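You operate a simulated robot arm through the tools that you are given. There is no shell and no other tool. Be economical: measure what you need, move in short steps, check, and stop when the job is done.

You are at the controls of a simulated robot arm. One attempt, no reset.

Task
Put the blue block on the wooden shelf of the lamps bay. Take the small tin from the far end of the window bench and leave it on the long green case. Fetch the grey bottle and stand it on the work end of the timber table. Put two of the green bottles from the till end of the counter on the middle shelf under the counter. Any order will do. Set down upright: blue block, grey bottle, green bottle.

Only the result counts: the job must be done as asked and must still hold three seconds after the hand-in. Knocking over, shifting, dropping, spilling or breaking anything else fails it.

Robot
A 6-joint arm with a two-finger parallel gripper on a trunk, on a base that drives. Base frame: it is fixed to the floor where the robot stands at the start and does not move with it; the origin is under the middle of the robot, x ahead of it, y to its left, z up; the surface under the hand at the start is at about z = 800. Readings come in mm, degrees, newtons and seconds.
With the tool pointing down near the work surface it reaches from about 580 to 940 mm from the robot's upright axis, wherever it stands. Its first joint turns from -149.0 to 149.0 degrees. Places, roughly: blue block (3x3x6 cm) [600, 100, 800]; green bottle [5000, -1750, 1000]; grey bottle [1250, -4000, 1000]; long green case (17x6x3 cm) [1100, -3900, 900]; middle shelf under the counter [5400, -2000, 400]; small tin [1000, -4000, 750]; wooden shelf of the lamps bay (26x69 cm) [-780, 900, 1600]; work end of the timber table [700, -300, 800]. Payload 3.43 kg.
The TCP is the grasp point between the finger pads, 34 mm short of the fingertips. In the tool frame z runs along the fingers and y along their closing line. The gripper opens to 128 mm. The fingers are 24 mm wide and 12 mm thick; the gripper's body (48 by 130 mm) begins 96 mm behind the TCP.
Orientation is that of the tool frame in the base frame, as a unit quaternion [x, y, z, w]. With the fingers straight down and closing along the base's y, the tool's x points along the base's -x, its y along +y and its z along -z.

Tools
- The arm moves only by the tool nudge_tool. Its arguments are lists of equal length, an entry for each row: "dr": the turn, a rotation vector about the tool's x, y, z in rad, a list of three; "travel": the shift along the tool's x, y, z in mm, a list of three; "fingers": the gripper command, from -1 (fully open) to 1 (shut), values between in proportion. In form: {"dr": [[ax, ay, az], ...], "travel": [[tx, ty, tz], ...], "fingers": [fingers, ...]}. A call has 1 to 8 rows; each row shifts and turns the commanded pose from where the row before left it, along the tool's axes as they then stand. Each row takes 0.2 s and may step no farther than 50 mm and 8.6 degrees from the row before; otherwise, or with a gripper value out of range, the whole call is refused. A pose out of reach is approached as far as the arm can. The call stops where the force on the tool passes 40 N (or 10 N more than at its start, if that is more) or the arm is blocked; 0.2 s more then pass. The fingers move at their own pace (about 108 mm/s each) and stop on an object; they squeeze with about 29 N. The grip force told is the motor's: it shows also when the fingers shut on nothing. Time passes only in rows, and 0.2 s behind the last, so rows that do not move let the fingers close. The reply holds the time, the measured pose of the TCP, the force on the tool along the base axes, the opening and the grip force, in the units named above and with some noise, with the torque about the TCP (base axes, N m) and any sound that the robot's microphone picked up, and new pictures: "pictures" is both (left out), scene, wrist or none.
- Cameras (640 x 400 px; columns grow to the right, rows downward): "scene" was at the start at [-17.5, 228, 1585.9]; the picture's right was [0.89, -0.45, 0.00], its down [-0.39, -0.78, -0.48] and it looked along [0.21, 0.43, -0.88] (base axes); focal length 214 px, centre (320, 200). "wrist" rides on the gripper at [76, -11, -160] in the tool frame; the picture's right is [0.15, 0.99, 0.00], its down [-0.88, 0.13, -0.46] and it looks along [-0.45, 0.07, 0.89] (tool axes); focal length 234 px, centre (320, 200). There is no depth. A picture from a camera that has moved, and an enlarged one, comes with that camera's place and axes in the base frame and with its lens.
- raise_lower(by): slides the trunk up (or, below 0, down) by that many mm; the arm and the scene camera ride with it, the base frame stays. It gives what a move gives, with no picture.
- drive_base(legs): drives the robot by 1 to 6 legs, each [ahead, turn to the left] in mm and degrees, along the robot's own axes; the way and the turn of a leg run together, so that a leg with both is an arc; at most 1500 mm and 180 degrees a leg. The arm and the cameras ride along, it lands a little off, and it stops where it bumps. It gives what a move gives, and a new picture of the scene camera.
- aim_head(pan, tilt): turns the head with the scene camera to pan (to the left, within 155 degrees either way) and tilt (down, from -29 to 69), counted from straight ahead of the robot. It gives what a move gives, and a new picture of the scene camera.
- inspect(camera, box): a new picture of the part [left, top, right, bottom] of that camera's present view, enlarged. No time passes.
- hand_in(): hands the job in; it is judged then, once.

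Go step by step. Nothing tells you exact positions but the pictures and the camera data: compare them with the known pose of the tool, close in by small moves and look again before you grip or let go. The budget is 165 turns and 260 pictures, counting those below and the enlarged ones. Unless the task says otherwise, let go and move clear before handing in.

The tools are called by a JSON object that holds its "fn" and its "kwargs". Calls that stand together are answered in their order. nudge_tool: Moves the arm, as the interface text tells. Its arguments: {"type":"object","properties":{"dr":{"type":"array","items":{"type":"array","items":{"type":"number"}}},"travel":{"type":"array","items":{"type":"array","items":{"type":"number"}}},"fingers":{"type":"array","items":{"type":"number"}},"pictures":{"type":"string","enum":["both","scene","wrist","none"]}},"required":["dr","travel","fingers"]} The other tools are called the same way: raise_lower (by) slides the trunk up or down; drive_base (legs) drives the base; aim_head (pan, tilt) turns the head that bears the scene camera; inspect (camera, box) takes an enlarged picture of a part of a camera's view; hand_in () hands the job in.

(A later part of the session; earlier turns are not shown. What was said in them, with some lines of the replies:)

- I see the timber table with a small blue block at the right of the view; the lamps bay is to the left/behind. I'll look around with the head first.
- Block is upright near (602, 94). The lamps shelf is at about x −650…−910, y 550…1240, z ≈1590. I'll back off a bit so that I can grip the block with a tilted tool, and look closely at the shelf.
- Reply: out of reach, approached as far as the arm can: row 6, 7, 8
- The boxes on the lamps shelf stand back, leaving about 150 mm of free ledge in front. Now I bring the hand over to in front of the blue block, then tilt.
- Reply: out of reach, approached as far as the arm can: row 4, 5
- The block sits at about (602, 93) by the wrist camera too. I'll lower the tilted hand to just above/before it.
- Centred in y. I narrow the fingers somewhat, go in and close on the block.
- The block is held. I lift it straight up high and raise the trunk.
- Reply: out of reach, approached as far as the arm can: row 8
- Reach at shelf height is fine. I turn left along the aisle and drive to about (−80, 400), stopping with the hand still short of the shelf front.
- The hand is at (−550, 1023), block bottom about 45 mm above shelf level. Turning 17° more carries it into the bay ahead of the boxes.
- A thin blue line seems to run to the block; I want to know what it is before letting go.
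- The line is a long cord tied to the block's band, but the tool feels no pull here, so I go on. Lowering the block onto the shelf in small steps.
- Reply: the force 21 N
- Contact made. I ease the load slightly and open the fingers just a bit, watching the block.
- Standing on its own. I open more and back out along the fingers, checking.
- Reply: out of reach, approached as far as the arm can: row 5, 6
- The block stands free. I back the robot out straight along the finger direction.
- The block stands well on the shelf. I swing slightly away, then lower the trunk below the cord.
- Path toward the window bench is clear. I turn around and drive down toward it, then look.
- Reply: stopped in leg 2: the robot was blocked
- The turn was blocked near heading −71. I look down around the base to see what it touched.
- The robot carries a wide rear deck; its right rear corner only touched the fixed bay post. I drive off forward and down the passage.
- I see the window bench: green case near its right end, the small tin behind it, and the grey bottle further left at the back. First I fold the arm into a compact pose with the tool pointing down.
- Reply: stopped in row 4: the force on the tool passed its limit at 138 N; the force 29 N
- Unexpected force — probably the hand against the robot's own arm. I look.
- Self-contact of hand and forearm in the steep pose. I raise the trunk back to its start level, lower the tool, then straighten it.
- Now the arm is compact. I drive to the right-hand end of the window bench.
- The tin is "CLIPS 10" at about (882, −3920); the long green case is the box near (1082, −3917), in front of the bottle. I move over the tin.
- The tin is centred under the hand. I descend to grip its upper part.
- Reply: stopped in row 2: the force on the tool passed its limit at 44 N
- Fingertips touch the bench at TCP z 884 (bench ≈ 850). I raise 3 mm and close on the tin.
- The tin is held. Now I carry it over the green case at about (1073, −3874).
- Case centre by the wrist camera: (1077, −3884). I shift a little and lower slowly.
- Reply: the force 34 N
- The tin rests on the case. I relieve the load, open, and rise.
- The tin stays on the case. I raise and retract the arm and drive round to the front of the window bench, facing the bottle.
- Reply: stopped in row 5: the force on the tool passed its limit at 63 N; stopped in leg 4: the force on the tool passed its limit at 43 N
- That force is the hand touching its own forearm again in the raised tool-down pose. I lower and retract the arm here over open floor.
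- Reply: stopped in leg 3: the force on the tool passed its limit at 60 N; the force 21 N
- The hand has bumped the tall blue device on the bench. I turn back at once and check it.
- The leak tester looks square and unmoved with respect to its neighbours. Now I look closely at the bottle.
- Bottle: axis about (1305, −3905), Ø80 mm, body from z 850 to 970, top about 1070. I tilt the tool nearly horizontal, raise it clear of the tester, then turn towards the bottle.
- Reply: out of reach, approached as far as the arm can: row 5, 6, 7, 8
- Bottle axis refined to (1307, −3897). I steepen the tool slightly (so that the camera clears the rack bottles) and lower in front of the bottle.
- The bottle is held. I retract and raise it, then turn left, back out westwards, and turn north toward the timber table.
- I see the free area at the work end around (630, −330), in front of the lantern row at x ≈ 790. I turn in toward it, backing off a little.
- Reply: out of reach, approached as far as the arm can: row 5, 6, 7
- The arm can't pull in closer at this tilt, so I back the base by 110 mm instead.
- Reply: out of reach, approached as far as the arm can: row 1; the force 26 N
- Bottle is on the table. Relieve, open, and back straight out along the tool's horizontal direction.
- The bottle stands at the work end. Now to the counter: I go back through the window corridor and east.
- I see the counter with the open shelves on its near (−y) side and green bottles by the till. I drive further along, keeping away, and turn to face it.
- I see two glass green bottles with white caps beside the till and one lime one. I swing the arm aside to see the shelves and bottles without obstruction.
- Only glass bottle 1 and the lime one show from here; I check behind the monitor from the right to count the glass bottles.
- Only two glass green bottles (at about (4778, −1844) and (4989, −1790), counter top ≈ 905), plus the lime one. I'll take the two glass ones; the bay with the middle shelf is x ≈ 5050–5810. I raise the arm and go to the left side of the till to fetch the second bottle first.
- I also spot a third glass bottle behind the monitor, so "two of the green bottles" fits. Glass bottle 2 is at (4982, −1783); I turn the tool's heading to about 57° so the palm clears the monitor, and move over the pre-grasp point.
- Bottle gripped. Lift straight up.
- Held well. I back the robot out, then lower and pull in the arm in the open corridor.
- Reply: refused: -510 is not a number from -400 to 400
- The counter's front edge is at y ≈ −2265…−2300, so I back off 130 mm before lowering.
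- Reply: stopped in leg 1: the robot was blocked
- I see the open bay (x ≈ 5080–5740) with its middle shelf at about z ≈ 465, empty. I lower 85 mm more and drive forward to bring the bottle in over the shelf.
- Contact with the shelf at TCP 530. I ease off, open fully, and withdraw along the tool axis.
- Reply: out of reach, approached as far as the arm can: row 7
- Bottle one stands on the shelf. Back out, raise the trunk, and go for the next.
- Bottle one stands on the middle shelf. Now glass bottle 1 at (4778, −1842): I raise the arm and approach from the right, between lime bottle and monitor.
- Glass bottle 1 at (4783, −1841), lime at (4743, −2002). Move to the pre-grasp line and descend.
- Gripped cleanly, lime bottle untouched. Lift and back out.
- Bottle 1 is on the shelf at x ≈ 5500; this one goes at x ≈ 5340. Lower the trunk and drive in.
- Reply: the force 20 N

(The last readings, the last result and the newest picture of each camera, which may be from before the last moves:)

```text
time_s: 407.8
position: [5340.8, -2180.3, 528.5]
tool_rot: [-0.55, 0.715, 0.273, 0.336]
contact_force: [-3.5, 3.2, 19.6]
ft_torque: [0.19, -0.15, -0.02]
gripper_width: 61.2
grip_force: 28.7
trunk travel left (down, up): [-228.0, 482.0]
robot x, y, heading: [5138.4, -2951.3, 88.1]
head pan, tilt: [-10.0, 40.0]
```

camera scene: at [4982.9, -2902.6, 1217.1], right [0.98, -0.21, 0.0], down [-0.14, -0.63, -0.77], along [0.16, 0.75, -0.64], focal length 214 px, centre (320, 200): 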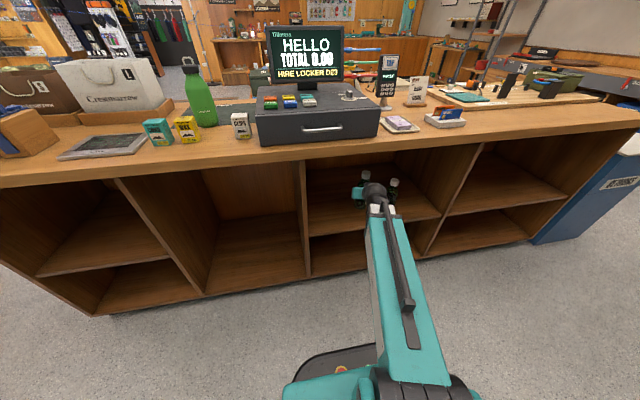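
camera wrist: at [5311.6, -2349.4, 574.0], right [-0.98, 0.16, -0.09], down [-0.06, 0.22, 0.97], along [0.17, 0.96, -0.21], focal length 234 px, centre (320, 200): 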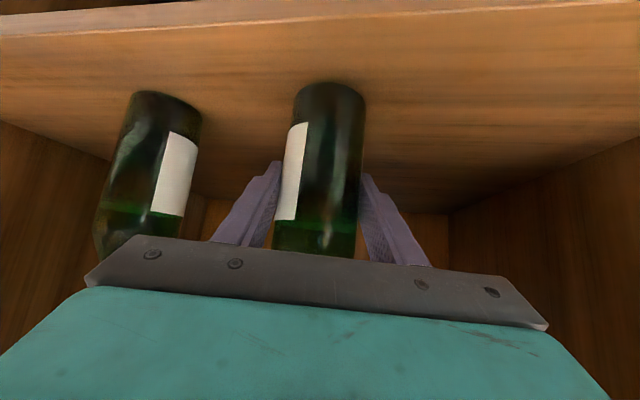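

{"fn": "nudge_tool", "kwargs": {"dr": [[0, 0, 0], [0, 0, 0], [0, 0, 0], [0, 0, 0], [0, 0, 0], [0, 0, 0]], "travel": [[-1.2, 0, -0.95], [0, 0, 0], [0, 0, 0], [0, 0, 0], [6, 0, -25], [6, 0, -20]], "fingers": [1, 0.3, -0.4, -1, -1, -1], "pictures": "wrist"}}

{"fn": "drive_base", "kwargs": {"legs": [[-200, 0]]}}

{"fn": "inspect", "kwargs": {"camera": "scene", "box": [260, 120, 460, 260]}}

```text
time_s: 409.2
position: [5334.6, -2210.8, 542.0]
tool_rot: [-0.551, 0.716, 0.271, 0.333]
contact_force: [0.4, -0.1, -0.8]
ft_torque: [0.0, 0.01, 0.01]
gripper_width: 128.0
grip_force: 0.0
out of reach, approached as far as the arm can: row 6
trunk travel left (down, up): [-228.0, 482.0]
robot x, y, heading: [5135.5, -2945.3, 87.7]
head pan, tilt: [-10.0, 40.0]
camera wrist: at [5304.3, -2381.7, 584.9], right [-0.98, 0.16, -0.09], down [-0.06, 0.22, 0.97], along [0.17, 0.96, -0.21], focal length 234 px, centre (320, 200)
```

wrist: 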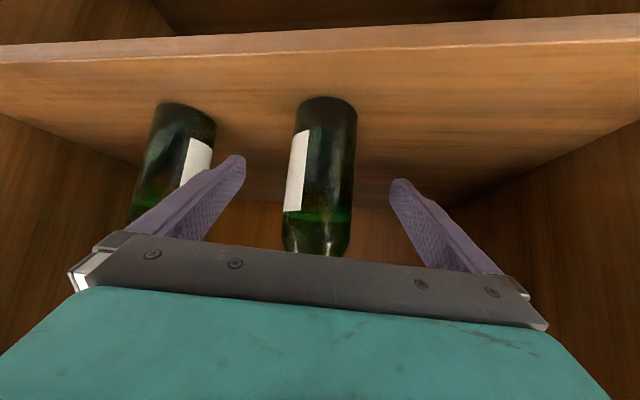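

```text
time_s: 410.9
position: [5326.1, -2411.6, 542.4]
tool_rot: [-0.55, 0.716, 0.271, 0.334]
contact_force: [-0.3, -0.8, -0.7]
ft_torque: [0.03, 0.02, -0.01]
gripper_width: 128.0
grip_force: 0.0
trunk travel left (down, up): [-228.0, 482.0]
robot x, y, heading: [5130.0, -3145.2, 87.7]
head pan, tilt: [-10.0, 40.0]
camera scene: at [4975.3, -3103.2, 1217.1], right [0.98, -0.21, 0.0], down [-0.14, -0.63, -0.77], along [0.16, 0.75, -0.64], focal length 214 px, centre (320, 200)
```

scene: 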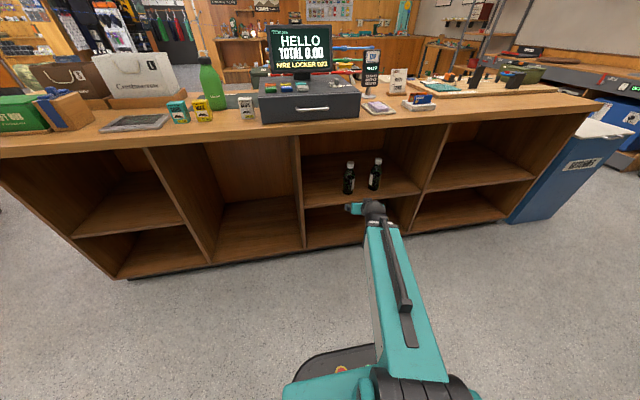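

```text
2.86 times, centred on (360, 190) of scene
camera zoom: at [4975.3, -3103.2, 1217.1], right [0.98, -0.21, 0.0], down [-0.14, -0.63, -0.77], along [0.16, 0.75, -0.64], focal length 613 px, centre (206, 229)
```

zoom: 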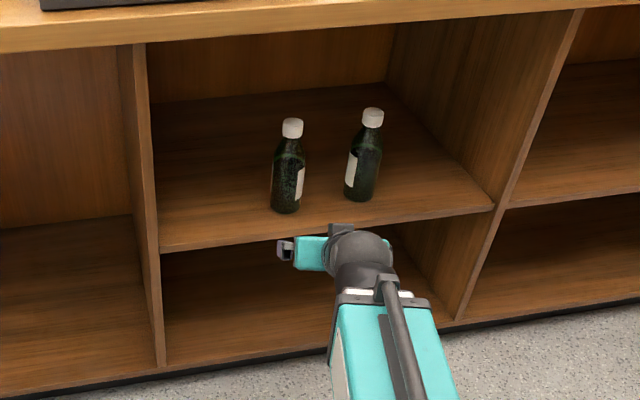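

Both green bottles stand on the middle shelf and the hand is clear. One last look back at the lamps shelf and at the table behind me.

{"fn": "raise_lower", "kwargs": {"by": 400}}

{"fn": "aim_head", "kwargs": {"pan": 57, "tilt": 5}}

{"fn": "inspect", "kwargs": {"camera": "scene", "box": [290, 150, 390, 220]}}

{"fn": "aim_head", "kwargs": {"pan": -150, "tilt": 35}}

```text
time_s: 414.7
position: [5326.9, -2411.6, 942.4]
tool_rot: [-0.55, 0.716, 0.271, 0.334]
contact_force: [-0.2, -0.4, -0.2]
ft_torque: [-0.01, 0.03, -0.01]
gripper_width: 128.5
grip_force: 0.0
trunk travel left (down, up): [-628.0, 82.0]
robot x, y, heading: [5130.9, -3146.4, 87.5]
head pan, tilt: [-10.0, 40.0]
```

```text
time_s: 416.1
position: [5326.5, -2412.1, 941.7]
tool_rot: [-0.55, 0.716, 0.271, 0.333]
contact_force: [0.1, -0.3, 0.5]
ft_torque: [0.0, -0.02, 0.0]
gripper_width: 128.2
grip_force: 0.0
trunk travel left (down, up): [-628.0, 82.0]
robot x, y, heading: [5132.3, -3145.1, 88.0]
head pan, tilt: [57.0, 5.0]
camera scene: at [4882.3, -3133.4, 1672.8], right [0.58, 0.82, 0.0], down [0.07, -0.05, -1.0], along [-0.81, 0.57, -0.09], focal length 214 px, centre (320, 200)
```

scene: 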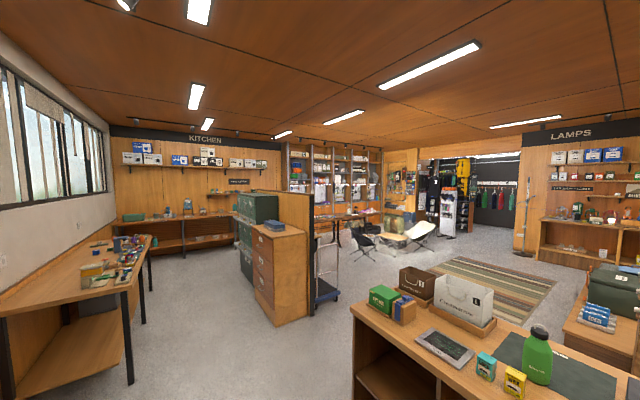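

```text
5.71 times, centred on (340, 185) of scene
camera zoom: at [4882.3, -3133.4, 1672.8], right [0.58, 0.82, 0.0], down [0.07, -0.05, -1.0], along [-0.81, 0.57, -0.09], focal length 1226 px, centre (206, 286)
```

zoom: 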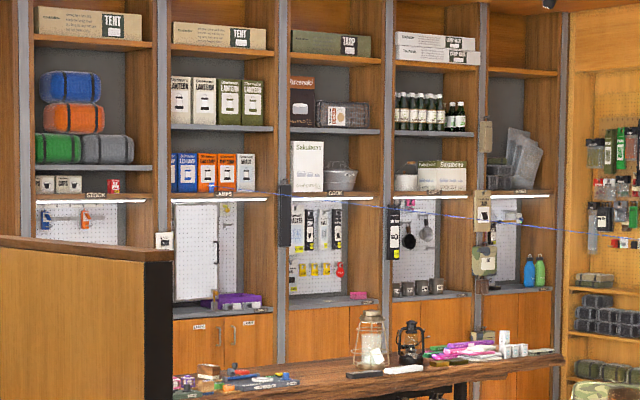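

```text
time_s: 419.1
position: [5327.0, -2412.5, 943.4]
tool_rot: [-0.55, 0.716, 0.271, 0.334]
contact_force: [-1.1, 0.4, -0.9]
ft_torque: [0.01, -0.03, 0.02]
gripper_width: 128.0
grip_force: 0.0
trunk travel left (down, up): [-628.0, 82.0]
robot x, y, heading: [5129.3, -3148.7, 87.9]
head pan, tilt: [-150.0, 35.0]
camera scene: at [4998.5, -3264.3, 1624.7], right [-0.88, -0.47, 0.0], down [-0.27, 0.51, -0.82], along [0.38, -0.72, -0.57], focal length 214 px, centre (320, 200)
```

scene: 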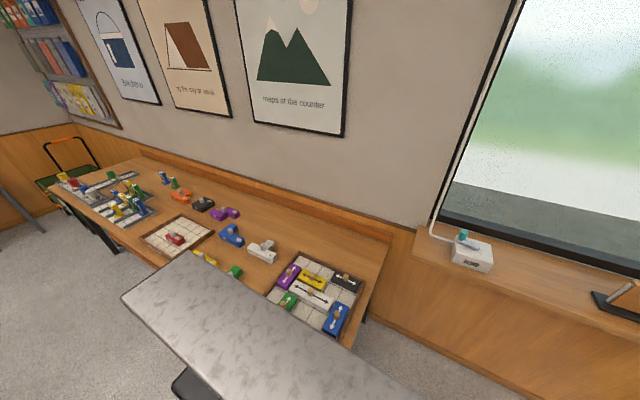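

{"fn": "aim_head", "kwargs": {"pan": 57, "tilt": 5}}

{"fn": "inspect", "kwargs": {"camera": "scene", "box": [312, 170, 342, 190]}}

```text
time_s: 422.1
position: [5325.6, -2411.7, 942.8]
tool_rot: [-0.55, 0.715, 0.272, 0.334]
contact_force: [1.2, -0.3, -0.6]
ft_torque: [-0.03, -0.02, 0.0]
gripper_width: 127.9
grip_force: 0.1
trunk travel left (down, up): [-628.0, 82.0]
robot x, y, heading: [5133.2, -3146.0, 87.5]
head pan, tilt: [57.0, 5.0]
camera scene: at [4882.3, -3133.5, 1672.9], right [0.58, 0.82, 0.0], down [0.07, -0.05, -1.0], along [-0.81, 0.57, -0.09], focal length 214 px, centre (320, 200)
```

scene: 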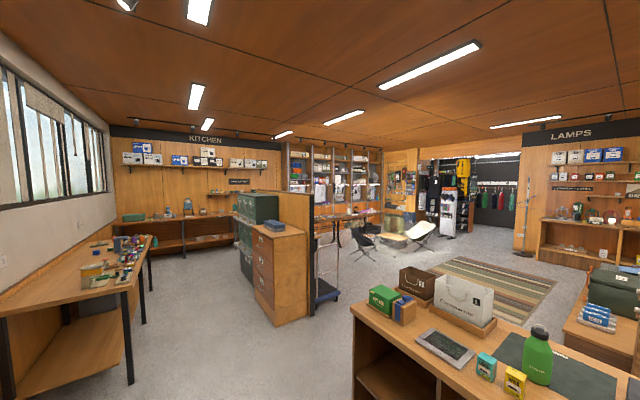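

```text
16.00 times, centred on (327, 180) of scene
camera zoom: at [4882.3, -3133.5, 1672.9], right [0.58, 0.82, 0.0], down [0.07, -0.05, -1.0], along [-0.81, 0.57, -0.09], focal length 3432 px, centre (208, 520)
```

zoom: 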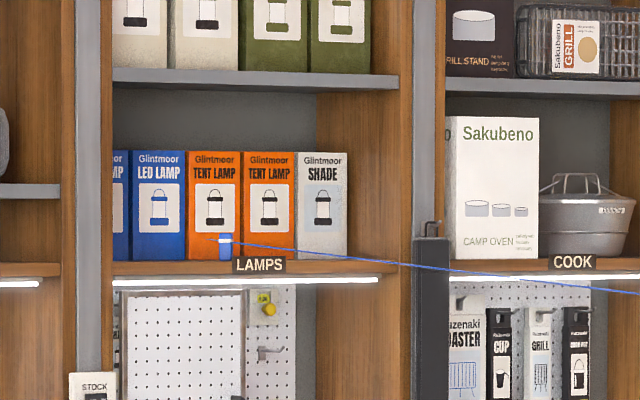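

The blue block is still standing on the lamps shelf, and every other placement looked right when I last saw it, so I'm handing in.

{"fn": "hand_in", "kwargs": {}}

```text
The job is handed in.
```

I finished all four placements and handed the job in; no result has come back yet.

- **Blue block:** it stands upright on the wooden shelf of the lamps bay. A thin blue cord is tied to it, but I felt no pull, and it was still standing just before hand-in.
- **Small tin:** it sits centred on the long green case on the window bench. I took the "CLIPS 10" tin to be the one you meant.
- **Grey bottle:** it stands upright at the work end of the timber table, in front of the lanterns.
- **Green bottles:** two of the three glass ones by the till stand upright on the shelf at x ≈ 5,400 under the counter. I took that bay as the middle shelf because it matches your coordinates.

- **Contacts on the way:** the gripper bumped the blue leak tester on the window bench. The base was also blocked twice, once probably by the post of the lamps bay and once while backing toward the table behind the counter. Nothing looked moved or knocked over when I checked the leak tester and that table afterwards.
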